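You operate a simulated robot arm through the tools that you are given. There is no shell and no other tool. Be economical: measure what you need, move in short steps, check, and stop when the job is done.

You run a simulated robot arm. Do the job below in one go: nothing can be reset, and whatever is moved stays where it is left.

JOB
Stack the carton marked "MON" from the top of the pack table on top of the carton that says "west".
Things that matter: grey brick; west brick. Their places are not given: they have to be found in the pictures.

The check looks at the end state, three seconds after you hand in, the way a careful person would. Anything else that was tipped, shoved, dropped, spilled or broken makes it a failure.

ROBOT AND FRAMES
A 7-joint arm with a two-finger parallel gripper, fixed in place. Base frame: the origin is at the foot of the arm, x ahead of it, y to its left, z up; the work surface is at about z = 0. Readings come in m, degrees, newtons and seconds.
With the tool pointing down near the work surface it reaches from about 0.24 to 0.62 m from the base axis. Its first joint turns from -66.0 to 66.0 degrees. Payload 2.6 kg.
The TCP is the grasp point between the finger pads, 0.03 m short of the fingertips. In the tool frame z runs along the fingers and y along their closing line. The gripper opens to 0.094 m. The fingers are 0.028 m wide and 0.01 m thick; the gripper's body (0.05 by 0.096 m) begins 0.055 m behind the TCP.
Orientation is that of the tool frame in the base frame, as [roll, pitch, yaw] about the fixed x, y, z axes, in that order (R = Rz(yaw) Ry(pitch) Rx(roll)). With the fingers straight down and closing along the base's y, the tool's x points along the base's -x, its y along +y and its z along -z.

CONTROLS
- The arm moves only by the tool play_rows. Its argument "motion" is a list of rows, each an object of numbers (a shift or turn left out is 0, a gripper value left out holds the last): "jaw": the opening in per cent of the stroke, from 0 (shut) to 100 (fully open); "dx", "dy", "dz": the shift along the base's x, y, z in m; "twist": the turn about the base's z in degrees. In form: [{"jaw": .., "dx": .., "dy": .., "dz": .., "twist": ..}, ...]. A call has 1 to 10 rows; each row shifts and turns the commanded pose from where the row before left it. Each row takes 0.2 s and may step no farther than 0.05 m and 8.6 degrees from the row before; otherwise, or with a gripper value out of range, the whole call is refused. Where a pose cannot be reached the arm comes as near as it can. A force on the tool above 40 N (or 10 N above the force at the start of the call, whichever is more), or a blocked arm, ends the call early, and 0.2 s more pass. The fingers move at their own pace (about 0.072 m/s each) and stop on an object; they squeeze with about 38 N. The grip force told is the motor's: it shows also when the fingers shut on nothing. Time passes only in rows, and 0.2 s behind the last, so rows that do not move let the fingers close. The reply holds the time, the measured pose of the TCP, the force on the tool along the base axes, the opening and the grip force, in the units named above and with some noise.
- Cameras (640 x 400 px; columns grow to the right, rows downward): "scene" is fixed at [0.0306, 0.4243, 0.5527]; the picture's right is [-0.82, -0.57, 0.00], its down [-0.30, 0.43, -0.85] and it looks along [0.49, -0.70, -0.53] (base axes); focal length 317 px, centre (320, 200). "wrist" rides on the gripper at [-0.037, 0, -0.058] in the tool frame; the picture's right is [0.00, -1.00, 0.00], its down [0.97, 0.00, -0.24] and it looks along [0.24, 0.00, 0.97] (tool axes); focal length 218 px, centre (320, 200).
- grab_frame(camera): a new picture of that camera. The clock stands still meanwhile.
- point_at(camera, pixels): for up to 12 pixels [column, row] of the newest picture of that camera ("zoom" is the newest enlarged one), the place [x, y, z] in the base frame of the surface seen there, good to about 0.002 m, but the place of the scene camera against the robot may be out by one fixed shift of up to 0.025 m in any direction. The clock stands still meanwhile.
- enlarge(camera, box): a new picture of the part [left, top, right, bottom] of that camera's present view, enlarged. The clock stands still meanwhile.
- sign_off(): hands the job in; it is judged then, once.

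Keep the steps short. Do not move on a guess: measure, check each grasp and each placing, and mend mistakes. In all there are 60 turns and 22 pictures (those below and enlarged ones count). Leave the gripper open and the arm clear of the work at the hand-in unless told otherwise, and finish with a single line.

The tools are called as name(argument=value, ...) on one line, values as JSON. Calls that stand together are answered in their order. play_rows: Moves the arm, as the interface text tells. Its arguments: {"type":"object","properties":{"motion":{"type":"array","items":{"type":"object","properties":{"jaw":{"type":"number"},"dx":{"type":"number"},"dy":{"type":"number"},"dz":{"type":"number"},"twist":{"type":"number"}}}}},"required":["motion"]} The other tools are called the same way: grab_frame (camera) takes a picture; point_at (camera, pixels) gives the place of the surface under pixels of a picture; enlarge (camera, box) takes an enlarged picture of a part of a camera's view; sign_off () hands the job in.

At the start:

```text
t: 0.0
tool_pos: [0.352, -0.1508, 0.2496]
tool_rot: [180.0, 0.0, -180.0]
force: [-0.1, -0.3, -0.3]
finger_gap: 0.094
finger_force: 0.0
```

scene: 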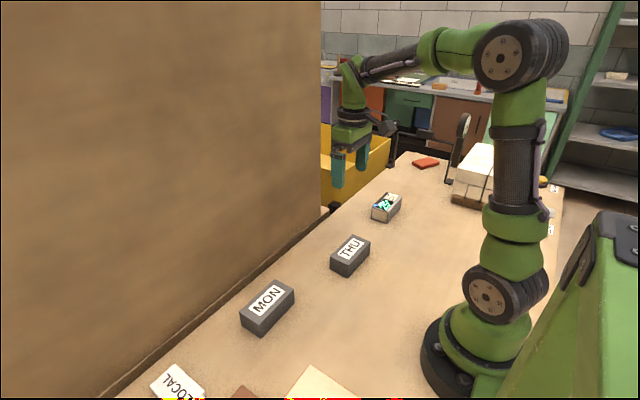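
wrist: 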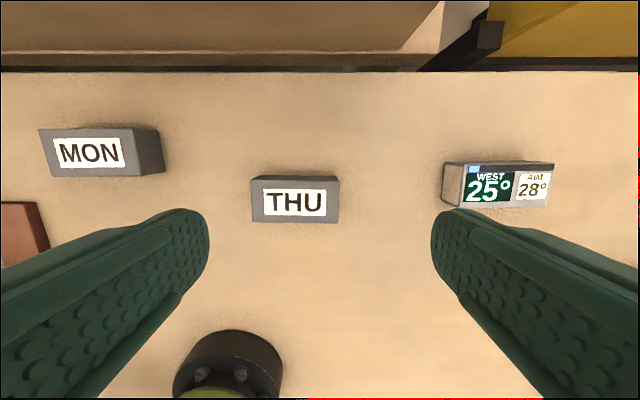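

I see MON at the left, THU in the middle and the WEST brick at the right in the wrist view. First I measure the corners of the tops of MON and WEST with the wrist camera.

point_at(camera="wrist", pixels=[[41, 131], [48, 174], [133, 130], [137, 173], [150, 150], [90, 190], [447, 205], [545, 205], [465, 168], [551, 168], [500, 187], [450, 185]])

enlarge(camera="wrist", box=[420, 130, 580, 230])

enlarge(camera="wrist", box=[10, 100, 210, 225])

```text
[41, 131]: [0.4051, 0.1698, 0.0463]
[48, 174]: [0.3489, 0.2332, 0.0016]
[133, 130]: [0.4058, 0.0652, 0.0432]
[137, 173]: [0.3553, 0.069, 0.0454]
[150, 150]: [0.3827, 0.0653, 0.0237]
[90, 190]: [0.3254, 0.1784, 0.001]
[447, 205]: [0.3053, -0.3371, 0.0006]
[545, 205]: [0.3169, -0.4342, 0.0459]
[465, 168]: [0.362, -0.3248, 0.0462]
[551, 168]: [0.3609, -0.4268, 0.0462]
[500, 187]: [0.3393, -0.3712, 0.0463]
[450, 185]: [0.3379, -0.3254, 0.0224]
```

```text
4.00 times, centred on (500, 180) of wrist
```

zoom: 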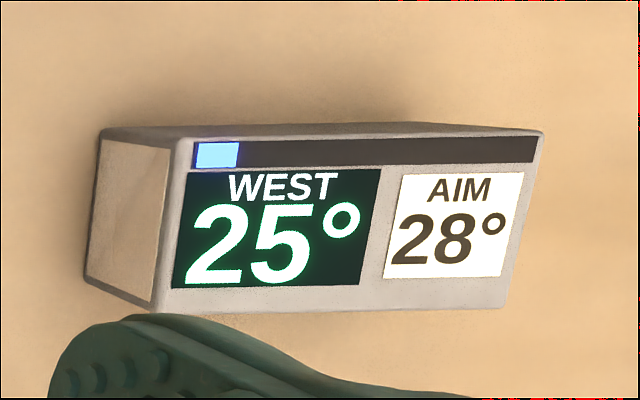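

```text
3.20 times, centred on (110, 162) of wrist
```

zoom: 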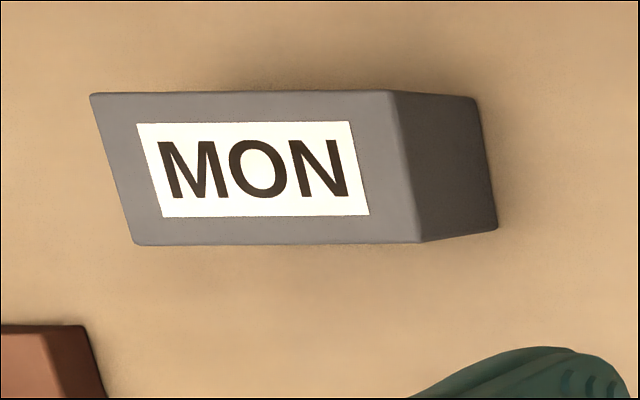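

The WEST brick is a box about 0.046 m high. Next I measure MON's top-face corners in the zoom, at (98,98), (384,96), (415,238) and (140,240).

point_at(camera="zoom", pixels=[[97, 97], [384, 95], [415, 238], [139, 240], [250, 170], [200, 270]])

point_at(camera="wrist", pixels=[[464, 166], [552, 165], [462, 205], [544, 204], [254, 180], [253, 218], [336, 180], [336, 218], [10, 240], [466, 163], [553, 163], [461, 206]])

```text
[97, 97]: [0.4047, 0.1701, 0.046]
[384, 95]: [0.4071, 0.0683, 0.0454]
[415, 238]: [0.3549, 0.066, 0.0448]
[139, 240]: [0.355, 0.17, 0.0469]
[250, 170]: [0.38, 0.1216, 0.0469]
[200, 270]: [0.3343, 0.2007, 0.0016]
```

```text
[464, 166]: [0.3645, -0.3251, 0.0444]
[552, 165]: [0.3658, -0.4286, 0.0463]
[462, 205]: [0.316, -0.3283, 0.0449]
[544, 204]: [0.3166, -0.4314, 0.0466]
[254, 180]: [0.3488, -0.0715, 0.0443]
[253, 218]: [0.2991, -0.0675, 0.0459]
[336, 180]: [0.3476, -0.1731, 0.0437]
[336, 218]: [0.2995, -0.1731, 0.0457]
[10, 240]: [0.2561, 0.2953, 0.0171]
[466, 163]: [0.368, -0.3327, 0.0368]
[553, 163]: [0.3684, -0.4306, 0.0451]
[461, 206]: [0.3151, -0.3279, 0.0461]
```

MON's centre is about (0.381, 0.118), with a top of 0.052 x 0.104 m at z 0.046. WEST's centre is about (0.340, -0.378), and both are aligned with the base axes. I check where the big brown panel and the other nearby things stand.

point_at(camera="scene", pixels=[[310, 30], [310, 190], [150, 100], [150, 250], [20, 100], [280, 290], [390, 200], [180, 380], [245, 392], [330, 385], [335, 208], [350, 150]])

point_at(camera="wrist", pixels=[[200, 30], [200, 58], [420, 20], [490, 35], [460, 55], [560, 30], [200, 75], [230, 345]])

```text
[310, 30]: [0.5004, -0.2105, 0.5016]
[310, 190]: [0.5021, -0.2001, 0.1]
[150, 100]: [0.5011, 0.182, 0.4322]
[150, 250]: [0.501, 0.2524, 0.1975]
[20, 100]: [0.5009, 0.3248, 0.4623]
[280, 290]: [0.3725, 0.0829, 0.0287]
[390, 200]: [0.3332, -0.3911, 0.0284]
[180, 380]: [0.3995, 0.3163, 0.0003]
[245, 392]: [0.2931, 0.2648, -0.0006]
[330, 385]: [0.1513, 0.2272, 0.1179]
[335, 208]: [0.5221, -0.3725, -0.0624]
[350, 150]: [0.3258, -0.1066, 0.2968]
```

```text
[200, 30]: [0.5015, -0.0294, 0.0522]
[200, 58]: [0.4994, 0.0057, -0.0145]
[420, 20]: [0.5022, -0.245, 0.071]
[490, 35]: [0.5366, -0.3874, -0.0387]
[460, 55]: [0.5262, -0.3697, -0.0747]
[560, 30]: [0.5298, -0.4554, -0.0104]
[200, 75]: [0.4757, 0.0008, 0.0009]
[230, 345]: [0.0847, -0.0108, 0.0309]
```

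The panel is a plane at x = 0.50, 0.12 m beyond MON, so the gripper has room. I go over MON at height while turning -85 degrees, so the fingers will close along x.

play_rows(motion=[{"dx": 0.0028, "dy": 0.0269, "twist": -8.5, "jaw": 100}, {"dx": 0.0028, "dy": 0.0269, "twist": -8.5}, {"dx": 0.0028, "dy": 0.0269, "twist": -8.5}, {"dx": 0.0028, "dy": 0.0269, "twist": -8.5}, {"dx": 0.0028, "dy": 0.0269, "twist": -8.5}, {"dx": 0.0028, "dy": 0.0269, "twist": -8.5}, {"dx": 0.0028, "dy": 0.0269, "twist": -8.5}, {"dx": 0.0028, "dy": 0.0269, "twist": -8.5}, {"dx": 0.0028, "dy": 0.0269, "twist": -8.5}, {"dx": 0.0028, "dy": 0.0269, "twist": -8.5}])

```text
t: 2.2
tool_pos: [0.3799, 0.1192, 0.2482]
tool_rot: [-179.9, 0.0, 94.9]
force: [0.2, -0.3, -0.9]
finger_gap: 0.0939
finger_force: 0.1
```

The tool is over MON with yaw 94.9. I turn the last 5 degrees, go down 0.08 m and look.

play_rows(motion=[{"twist": -5}, {"dz": -0.04}, {"dz": -0.04}, {}])

grab_frame(camera="wrist")

```text
t: 3.2
tool_pos: [0.3788, 0.1179, 0.1683]
tool_rot: [180.0, 0.0, 90.0]
force: [0.6, -0.9, -0.2]
finger_gap: 0.0941
finger_force: 0.1
```

```text
17 pictures are left
```

wrist: 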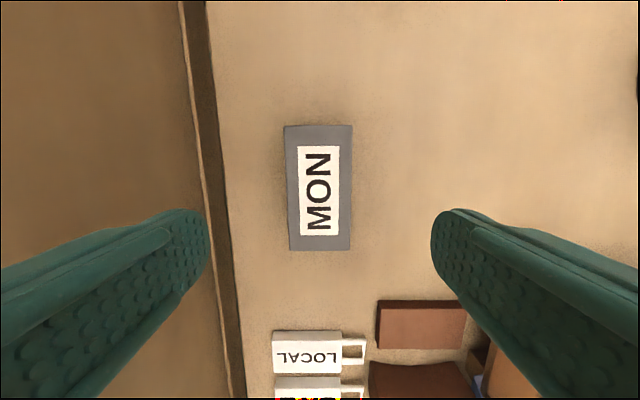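

MON is centred at column 320. I measure its corners again from this nearer view.

point_at(camera="wrist", pixels=[[287, 130], [349, 129], [293, 247], [347, 246], [318, 190], [290, 190], [349, 190]])

```text
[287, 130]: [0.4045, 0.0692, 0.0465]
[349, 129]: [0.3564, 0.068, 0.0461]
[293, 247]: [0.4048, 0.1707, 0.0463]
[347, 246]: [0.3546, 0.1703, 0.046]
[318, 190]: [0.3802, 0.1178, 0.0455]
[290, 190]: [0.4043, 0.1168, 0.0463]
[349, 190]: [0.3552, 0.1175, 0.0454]
```

The centre is (0.380, 0.1193), so I shift by about 1 mm and go down to TCP z 0.038, which puts the fingertips 8 mm above the table.

play_rows(motion=[{"dx": 0.001, "dy": 0.0012, "dz": -0.03}, {"dz": -0.03}, {"dz": -0.03}, {"dz": -0.02}, {"dz": -0.02}, {}])

```text
t: 4.6
tool_pos: [0.379, 0.1179, 0.04]
tool_rot: [-179.9, 0.0, 89.9]
force: [0.7, -0.2, -0.2]
finger_gap: 0.0938
finger_force: 0.1
```

The TCP is at z 0.040 with no contact. Now I close the fingers.

play_rows(motion=[{"jaw": 0}, {}, {}, {}, {}])

```text
t: 5.8
tool_pos: [0.3784, 0.1176, 0.0385]
tool_rot: [-180.0, 0.1, 90.0]
force: [1.0, 0.0, 0.0]
finger_gap: 0.0605
finger_force: 37.8
```

The grip force is 37.8 N at a gap of 0.0605, wider than the 0.052 m I measured. I look before lifting.

grab_frame(camera="wrist")

enlarge(camera="scene", box=[180, 200, 380, 325])

```text
16 pictures are left
```

wrist: 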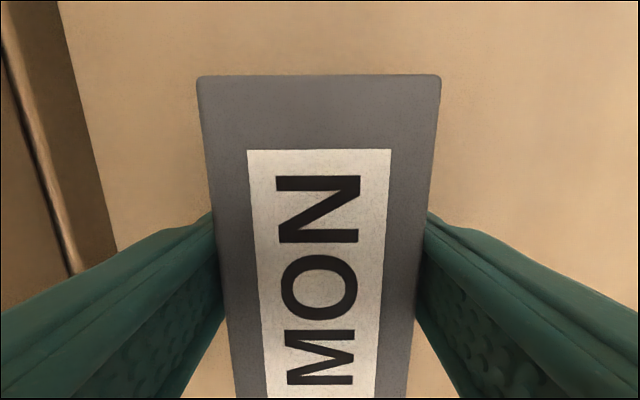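

```text
3.20 times, centred on (280, 262) of scene
```

zoom: 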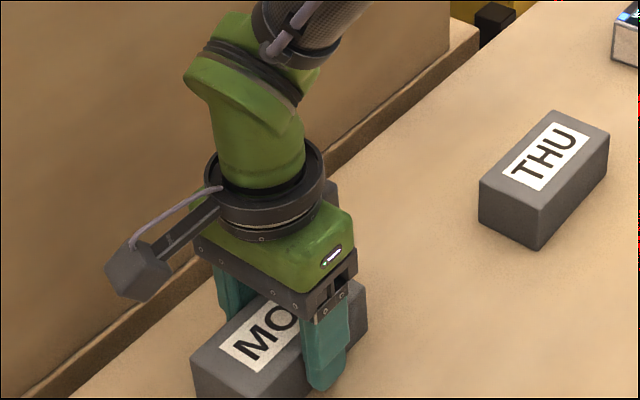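

The fingers hold MON on both sides. I check the width at the top edge with points near (200,78) and (438,78).

point_at(camera="wrist", pixels=[[200, 80], [438, 80], [214, 200], [428, 200], [320, 80]])

play_rows(motion=[{"dz": 0.01}, {"dz": 0.02}, {}])

```text
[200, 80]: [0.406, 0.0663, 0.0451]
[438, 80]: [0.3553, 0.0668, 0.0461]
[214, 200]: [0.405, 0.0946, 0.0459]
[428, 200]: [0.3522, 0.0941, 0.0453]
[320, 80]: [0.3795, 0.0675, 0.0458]
```

```text
t: 6.6
tool_pos: [0.3789, 0.1184, 0.0702]
tool_rot: [179.9, -0.1, 90.0]
force: [0.7, -1.0, 2.3]
finger_gap: 0.0556
finger_force: 37.8
```

The gap fell to 0.0556 and the force does not clearly show the weight. I look to see whether MON came up.

grab_frame(camera="wrist")

enlarge(camera="scene", box=[180, 200, 380, 325])

```text
14 pictures are left
```

wrist: 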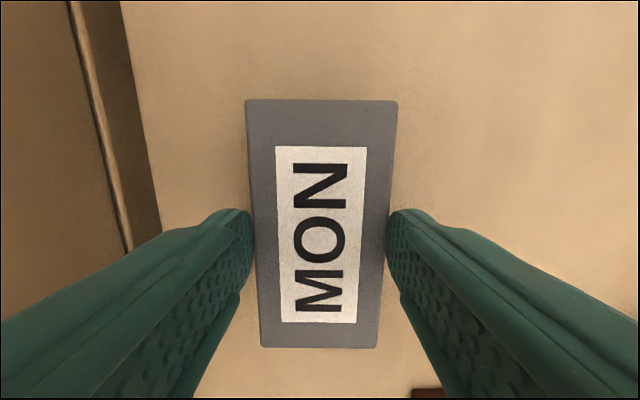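

```text
3.20 times, centred on (280, 262) of scene
```

zoom: 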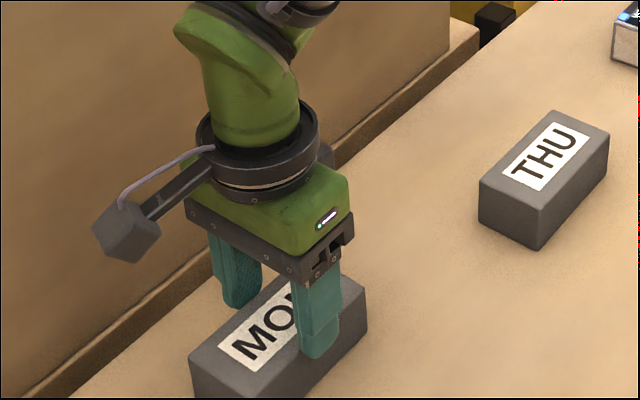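

MON stayed on the table because the fingers had not closed fully and were still creeping in. I open, go back down, and this time wait longer for the close.

play_rows(motion=[{"jaw": 100}, {}, {}, {}, {}])

play_rows(motion=[{"dz": -0.015}, {"dz": -0.019}, {}, {"jaw": 0}, {}, {}, {}, {}, {}, {}])

play_rows(motion=[{}, {}, {}, {}])

```text
t: 7.8
tool_pos: [0.3803, 0.1187, 0.0693]
tool_rot: [180.0, 0.0, 90.1]
force: [0.2, -0.1, 0.1]
finger_gap: 0.094
finger_force: 0.0
```

```text
t: 10.0
tool_pos: [0.3803, 0.1188, 0.035]
tool_rot: [-180.0, 0.0, 90.0]
force: [0.2, -0.2, 1.4]
finger_gap: 0.0601
finger_force: 38.2
```

```text
t: 11.0
tool_pos: [0.3796, 0.1184, 0.0349]
tool_rot: [-180.0, 0.0, 90.0]
force: [-0.5, 1.2, -0.2]
finger_gap: 0.0603
finger_force: 38.2
```

The gap is steady at 0.060 down here, but it was 0.0556 near the top edge, so MON may be wider low down. I measure its side profile with the scene camera before lifting again.

enlarge(camera="scene", box=[225, 265, 321, 345])

```text
5.00 times, centred on (273, 305) of scene
```

zoom: 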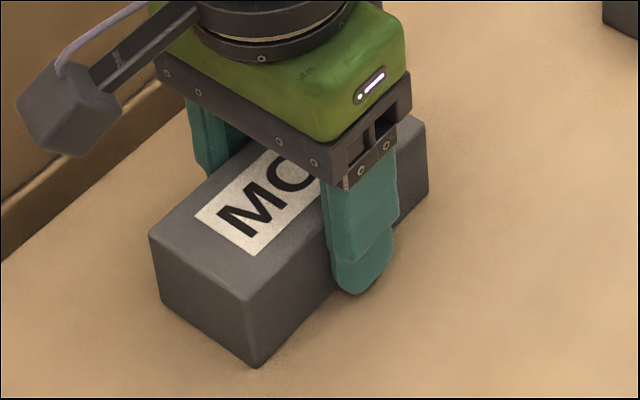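

point_at(camera="zoom", pixels=[[290, 290], [291, 305], [292, 320], [290, 275], [200, 275], [200, 300], [200, 315], [160, 245], [165, 290], [240, 290], [250, 345], [350, 270]])

```text
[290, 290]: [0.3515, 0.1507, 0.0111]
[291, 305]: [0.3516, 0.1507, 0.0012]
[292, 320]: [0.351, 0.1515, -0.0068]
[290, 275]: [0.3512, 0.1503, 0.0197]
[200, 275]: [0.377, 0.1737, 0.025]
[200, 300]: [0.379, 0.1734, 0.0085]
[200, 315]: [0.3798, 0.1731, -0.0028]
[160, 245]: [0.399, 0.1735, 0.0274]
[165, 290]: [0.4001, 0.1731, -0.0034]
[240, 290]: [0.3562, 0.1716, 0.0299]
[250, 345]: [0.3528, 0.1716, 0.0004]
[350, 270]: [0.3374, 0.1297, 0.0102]
```

The scene points show vertical sides, so it isn't tapered. I look closely at whether the pads really touch the brick.

enlarge(camera="wrist", box=[160, 180, 480, 380])

```text
2.00 times, centred on (320, 280) of wrist
```

zoom: 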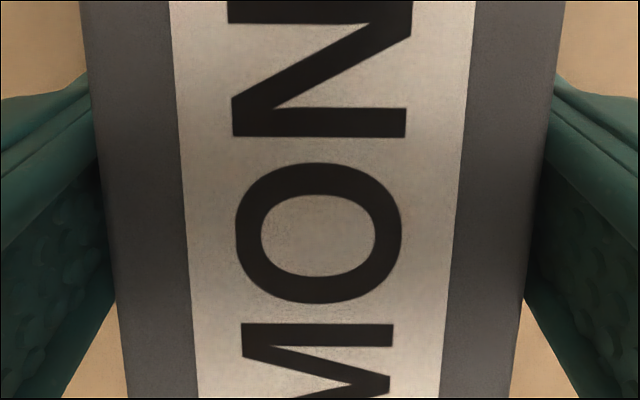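

point_at(camera="zoom", pixels=[[93, 150], [102, 150], [98, 220], [108, 220], [106, 280], [114, 280], [540, 150], [548, 150], [533, 220], [542, 220], [523, 285], [535, 285]])

```text
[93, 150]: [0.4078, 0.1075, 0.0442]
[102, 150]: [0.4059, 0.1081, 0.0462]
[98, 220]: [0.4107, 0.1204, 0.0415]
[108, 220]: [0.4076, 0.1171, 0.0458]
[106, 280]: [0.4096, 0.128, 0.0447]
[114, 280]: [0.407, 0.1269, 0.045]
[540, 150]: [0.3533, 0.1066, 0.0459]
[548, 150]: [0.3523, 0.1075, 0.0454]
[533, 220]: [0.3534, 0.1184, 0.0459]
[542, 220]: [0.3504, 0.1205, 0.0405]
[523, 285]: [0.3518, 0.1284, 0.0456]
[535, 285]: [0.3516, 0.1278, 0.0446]
```

The pads sit at x 0.4105 and 0.3504, while the brick spans about 0.352 to 0.407 at the top. I try a very small, slow lift and read the force and gap.

play_rows(motion=[{"dz": 0.002}, {"dz": 0.002}, {"dz": 0.002}, {}])

```text
t: 12.0
tool_pos: [0.3803, 0.1206, 0.0426]
tool_rot: [180.0, 0.0, 89.9]
force: [0.0, 0.1, -3.9]
finger_gap: 0.0602
finger_force: 38.6
```

The force is now -3.9 N down with the gap steady, so it may be carrying. I lift 6 mm more and look.

play_rows(motion=[{"dz": 0.003}, {"dz": 0.003}, {}])

enlarge(camera="scene", box=[225, 265, 321, 345])

```text
t: 12.8
tool_pos: [0.3797, 0.1194, 0.0473]
tool_rot: [-180.0, 0.0, 89.9]
force: [-0.2, 0.3, -5.2]
finger_gap: 0.0603
finger_force: 37.8
```

```text
5.00 times, centred on (273, 305) of scene
```

zoom: 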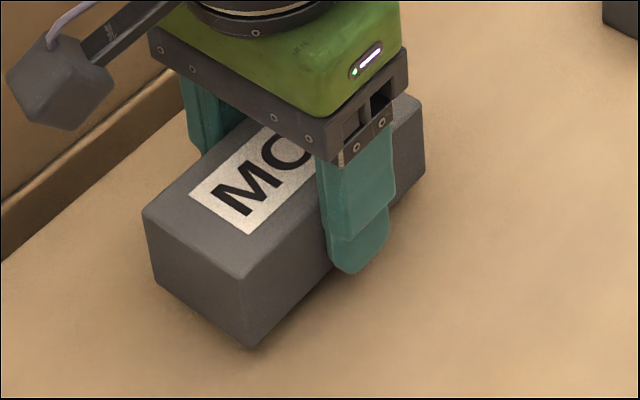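

MON has come up with the fingers: its bottom is off the table and the load is about 5 N. I keep the motions gentle and raise it 0.06 m in small ramped steps.

play_rows(motion=[{"dz": 0.003}, {"dz": 0.005}, {"dz": 0.007}, {"dz": 0.008}, {"dz": 0.008}, {"dz": 0.008}, {"dz": 0.008}, {"dz": 0.006}, {"dz": 0.004}, {"dz": 0.003}])

grab_frame(camera="wrist")

```text
t: 15.0
tool_pos: [0.38, 0.1191, 0.1071]
tool_rot: [-180.0, 0.0, 89.9]
force: [0.2, -0.1, -5.0]
finger_gap: 0.0603
finger_force: 38.2
```

```text
9 pictures are left
```

wrist: 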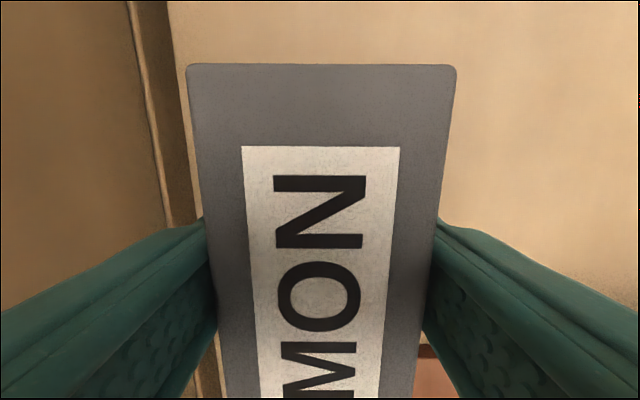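

MON is held and level. I measure its pose in the hand at points on its top.

point_at(camera="wrist", pixels=[[190, 70], [454, 70], [320, 70], [320, 350], [230, 350], [415, 300], [200, 150], [443, 150]])

```text
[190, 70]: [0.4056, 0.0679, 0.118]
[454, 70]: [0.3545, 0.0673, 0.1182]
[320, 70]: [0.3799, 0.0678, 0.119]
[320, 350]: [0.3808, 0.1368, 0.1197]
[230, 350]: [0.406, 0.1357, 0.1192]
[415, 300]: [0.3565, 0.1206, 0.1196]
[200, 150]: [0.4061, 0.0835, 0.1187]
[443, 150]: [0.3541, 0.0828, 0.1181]
```

The top is at TCP + 0.012, so the bottom is at TCP - 0.034, and the centre is at the TCP. I carry it toward WEST gently, rising a little more to clear THU.

play_rows(motion=[{"dy": -0.004, "dz": 0.003}, {"dx": -0.0007, "dy": -0.009, "dz": 0.006}, {"dx": -0.0011, "dy": -0.014, "dz": 0.006}, {"dx": -0.0014, "dy": -0.018, "dz": 0.006}, {"dx": -0.0016, "dy": -0.02, "dz": 0.004}, {"dx": -0.0016, "dy": -0.02}, {"dx": -0.0016, "dy": -0.02}, {"dx": -0.0014, "dy": -0.018}, {"dx": -0.0009, "dy": -0.012}, {"dx": -0.0004, "dy": -0.005}])

play_rows(motion=[{"dx": -0.0004, "dy": -0.005}, {"dx": -0.001, "dy": -0.013}, {"dx": -0.0016, "dy": -0.02}, {"dx": -0.0018, "dy": -0.023}, {"dx": -0.0018, "dy": -0.023}, {"dx": -0.0018, "dy": -0.023}, {"dx": -0.0018, "dy": -0.023}, {"dx": -0.0014, "dy": -0.018}, {"dx": -0.0009, "dy": -0.012}, {"dx": -0.0004, "dy": -0.005}])

```text
t: 17.2
tool_pos: [0.3684, -0.0206, 0.1327]
tool_rot: [-179.9, 0.0, 89.9]
force: [-0.4, -0.1, -5.2]
finger_gap: 0.06
finger_force: 37.6
```

```text
t: 19.4
tool_pos: [0.3555, -0.1854, 0.1328]
tool_rot: [179.9, -0.1, 89.9]
force: [0.2, -0.3, -3.5]
finger_gap: 0.0601
finger_force: 38.0
```

Still held at 0.060. I go on 0.09 m and then look at WEST past the front end of MON.

play_rows(motion=[{"dx": -0.0004, "dy": -0.005}, {"dx": -0.0008, "dy": -0.01}, {"dx": -0.0012, "dy": -0.015}, {"dx": -0.0014, "dy": -0.018}, {"dx": -0.0014, "dy": -0.018}, {"dx": -0.001, "dy": -0.013}, {"dx": -0.0006, "dy": -0.008}, {"dx": -0.0002, "dy": -0.003}, {}])

grab_frame(camera="wrist")

```text
t: 21.4
tool_pos: [0.3496, -0.2768, 0.1333]
tool_rot: [-180.0, 0.1, 90.1]
force: [0.4, -0.5, -6.0]
finger_gap: 0.0599
finger_force: 38.0
```

```text
8 pictures are left
```

wrist: 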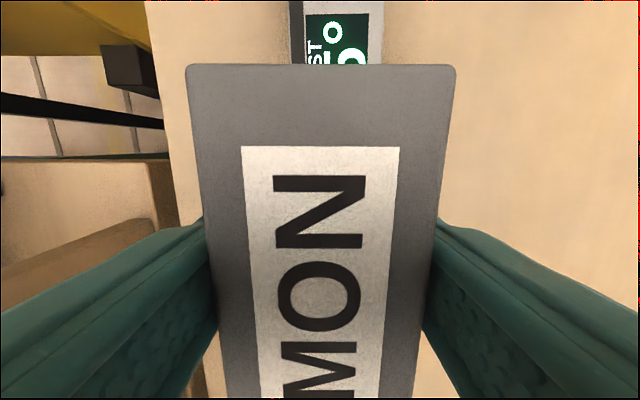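

MON hasn't shifted in the grip. I measure WEST's side edges near columns 291 and 381.

point_at(camera="wrist", pixels=[[291, 5], [291, 50], [293, 25], [382, 5], [381, 50], [381, 25], [340, 30], [320, 70], [192, 80], [452, 80]])

```text
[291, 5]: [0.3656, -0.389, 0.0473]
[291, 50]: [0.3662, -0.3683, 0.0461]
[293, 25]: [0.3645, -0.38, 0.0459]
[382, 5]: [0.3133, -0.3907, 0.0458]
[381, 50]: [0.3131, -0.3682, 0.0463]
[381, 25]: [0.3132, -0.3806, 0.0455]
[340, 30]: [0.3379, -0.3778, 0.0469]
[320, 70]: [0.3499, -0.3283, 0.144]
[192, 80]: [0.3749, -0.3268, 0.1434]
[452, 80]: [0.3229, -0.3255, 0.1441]
```

WEST's centre is x 0.3395, y -0.378, with its top at 0.0465. I move dx -0.010, dy -0.101 at height.

play_rows(motion=[{"dx": -0.0005, "dy": -0.005}, {"dx": -0.001, "dy": -0.01}, {"dx": -0.0015, "dy": -0.015}, {"dx": -0.002, "dy": -0.018}, {"dx": -0.002, "dy": -0.018}, {"dx": -0.0015, "dy": -0.016}, {"dx": -0.001, "dy": -0.012}, {"dx": -0.0005, "dy": -0.007}, {}, {}])

play_rows(motion=[{"dz": -0.003}, {"dz": -0.006}, {"dz": -0.008}, {"dz": -0.008}, {"dz": -0.006}, {"dz": -0.004}, {"dz": -0.002}, {}])

enlarge(camera="scene", box=[325, 130, 453, 230])

```text
t: 23.6
tool_pos: [0.3397, -0.3765, 0.1314]
tool_rot: [-179.9, 0.0, 90.0]
force: [-0.1, 0.5, -3.9]
finger_gap: 0.0601
finger_force: 37.9
```

```text
t: 25.4
tool_pos: [0.3404, -0.3783, 0.0972]
tool_rot: [179.9, 0.0, 89.9]
force: [0.1, 0.1, -4.5]
finger_gap: 0.0604
finger_force: 38.2
```

```text
4.00 times, centred on (389, 180) of scene
```

zoom: 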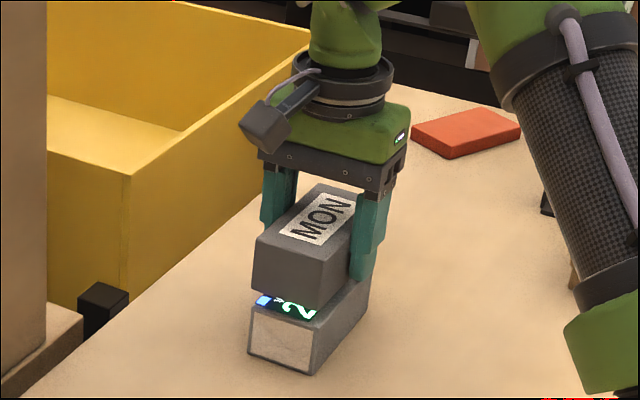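

MON is over WEST with a gap of about 15 mm. I compare the +y end faces and -x sides of both in the zoom.

point_at(camera="zoom", pixels=[[290, 265], [275, 260], [280, 345], [270, 340], [340, 270], [325, 275], [335, 335], [350, 320], [258, 260], [251, 335]])

```text
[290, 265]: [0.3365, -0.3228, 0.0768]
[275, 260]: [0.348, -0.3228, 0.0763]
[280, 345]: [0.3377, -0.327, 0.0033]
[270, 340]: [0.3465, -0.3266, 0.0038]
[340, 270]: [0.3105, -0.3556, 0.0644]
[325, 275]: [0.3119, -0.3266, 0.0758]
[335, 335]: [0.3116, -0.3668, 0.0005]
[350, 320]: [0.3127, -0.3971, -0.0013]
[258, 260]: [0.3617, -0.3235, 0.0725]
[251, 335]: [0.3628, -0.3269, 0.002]
```

MON's end is about 4 mm to +y of WEST's and about 1 mm to -x. I correct that and go down 12 mm slowly.

play_rows(motion=[{"dy": -0.0015, "dx": 0.0005}, {"dy": -0.0015, "dx": 0.0005}, {"dz": -0.003}, {"dz": -0.003}, {"dz": -0.003}, {"dz": -0.002}, {"dz": -0.001}, {}])

```text
t: 27.2
tool_pos: [0.3405, -0.3803, 0.0836]
tool_rot: [-180.0, 0.0, 89.9]
force: [0.6, 0.7, -5.2]
finger_gap: 0.0602
finger_force: 37.7
```

The load is still fully on the tool at -5.2 N, so I go down 1 mm at a time until the force falls away.

play_rows(motion=[{"dz": -0.001}, {}, {"dz": -0.001}, {}])

```text
t: 28.2
tool_pos: [0.34, -0.3811, 0.0823]
tool_rot: [-179.9, 0.0, 90.0]
force: [0.8, -0.1, -5.2]
finger_gap: 0.0603
finger_force: 37.4
```

play_rows(motion=[{"dz": -0.001}, {}])

play_rows(motion=[{"dz": -0.001}, {}])

```text
t: 28.8
tool_pos: [0.3407, -0.3803, 0.0809]
tool_rot: [179.9, 0.1, 90.1]
force: [0.6, -0.7, -4.8]
finger_gap: 0.06
finger_force: 38.4
```

```text
t: 29.4
tool_pos: [0.3404, -0.3797, 0.0804]
tool_rot: [-180.0, 0.0, 89.9]
force: [0.3, -0.8, -5.1]
finger_gap: 0.0603
finger_force: 38.0
```

Still loaded at about -5 N, so I go on 1 mm at a time.

play_rows(motion=[{"dz": -0.001}, {}])

enlarge(camera="scene", box=[357, 170, 421, 220])

```text
t: 30.0
tool_pos: [0.3404, -0.3802, 0.0798]
tool_rot: [179.9, 0.1, 90.0]
force: [-2.4, 3.6, 7.2]
finger_gap: 0.0601
finger_force: 38.2
```

```text
8.00 times, centred on (389, 195) of scene
```

zoom: 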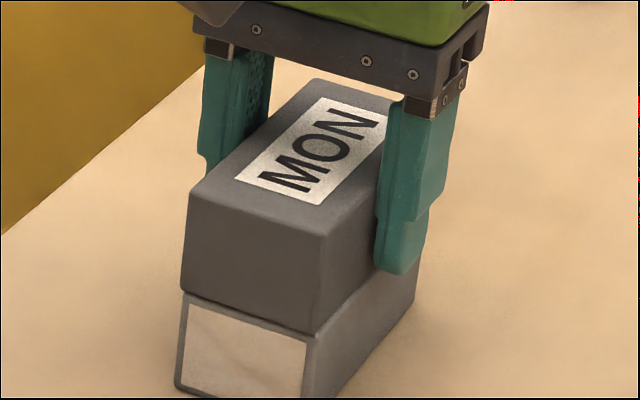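

The force jumped to +7 N: MON is resting on WEST. I check the alignment before letting go.

point_at(camera="zoom", pixels=[[250, 260], [200, 240], [310, 280], [240, 350], [200, 345], [300, 370], [345, 290], [340, 360], [380, 320], [184, 250], [178, 340]])

```text
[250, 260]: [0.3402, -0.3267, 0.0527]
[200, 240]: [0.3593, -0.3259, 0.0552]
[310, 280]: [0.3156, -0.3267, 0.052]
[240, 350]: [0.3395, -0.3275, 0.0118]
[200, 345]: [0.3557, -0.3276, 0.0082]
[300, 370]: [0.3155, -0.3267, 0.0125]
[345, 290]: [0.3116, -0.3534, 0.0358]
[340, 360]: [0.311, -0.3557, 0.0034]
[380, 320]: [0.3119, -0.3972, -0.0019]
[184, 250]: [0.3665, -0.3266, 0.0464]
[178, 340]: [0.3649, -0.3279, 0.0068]
```

The faces agree within about 1 mm, and WEST hasn't moved. I open the gripper without moving the arm.

play_rows(motion=[{"jaw": 75}, {"jaw": 100}, {}, {}, {}])

```text
t: 31.2
tool_pos: [0.34, -0.3804, 0.079]
tool_rot: [180.0, 0.0, 89.9]
force: [0.1, 0.2, -0.3]
finger_gap: 0.0939
finger_force: 0.2
```

The gripper is open with no force on it. I go straight up.

play_rows(motion=[{"dz": 0.005}, {"dz": 0.01}, {"dz": 0.02}, {"dz": 0.03}, {"dz": 0.03}, {"dz": 0.03}, {"dz": 0.03}, {}])

grab_frame(camera="scene")

grab_frame(camera="wrist")

```text
t: 33.0
tool_pos: [0.3415, -0.3796, 0.2349]
tool_rot: [180.0, 0.1, 90.1]
force: [-0.9, -0.3, -0.5]
finger_gap: 0.094
finger_force: 0.0
```

```text
5 pictures are left
```

scene: 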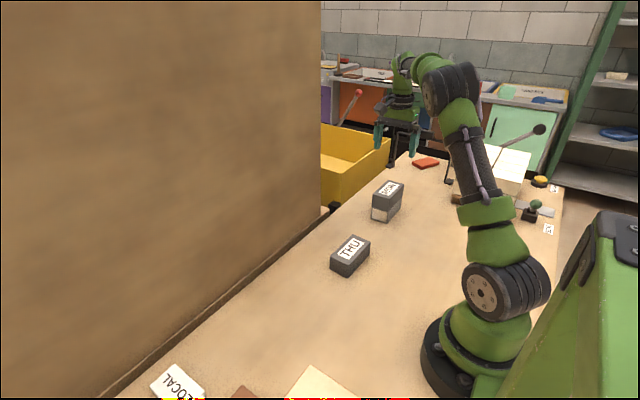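

```text
4 pictures are left
```

wrist: 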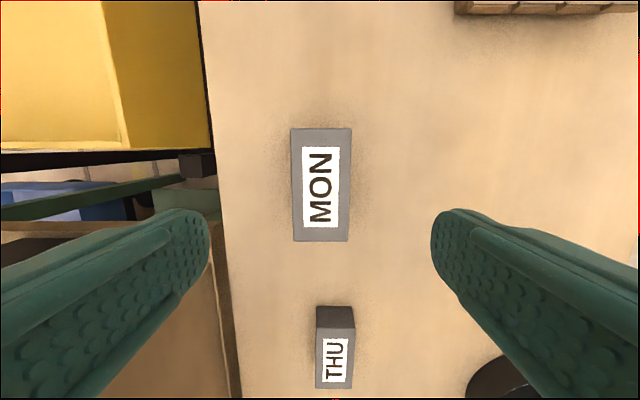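

MON sits flat on WEST, THU and the other cartons are where they were, and the gripper is open and clear at z 0.235. I hand in.

sign_off()

```text
The job is handed in.
```

The MON carton is stacked squarely on the WEST carton; THU and the other things I could see are where they were, and the gripper is open and clear above the stack.
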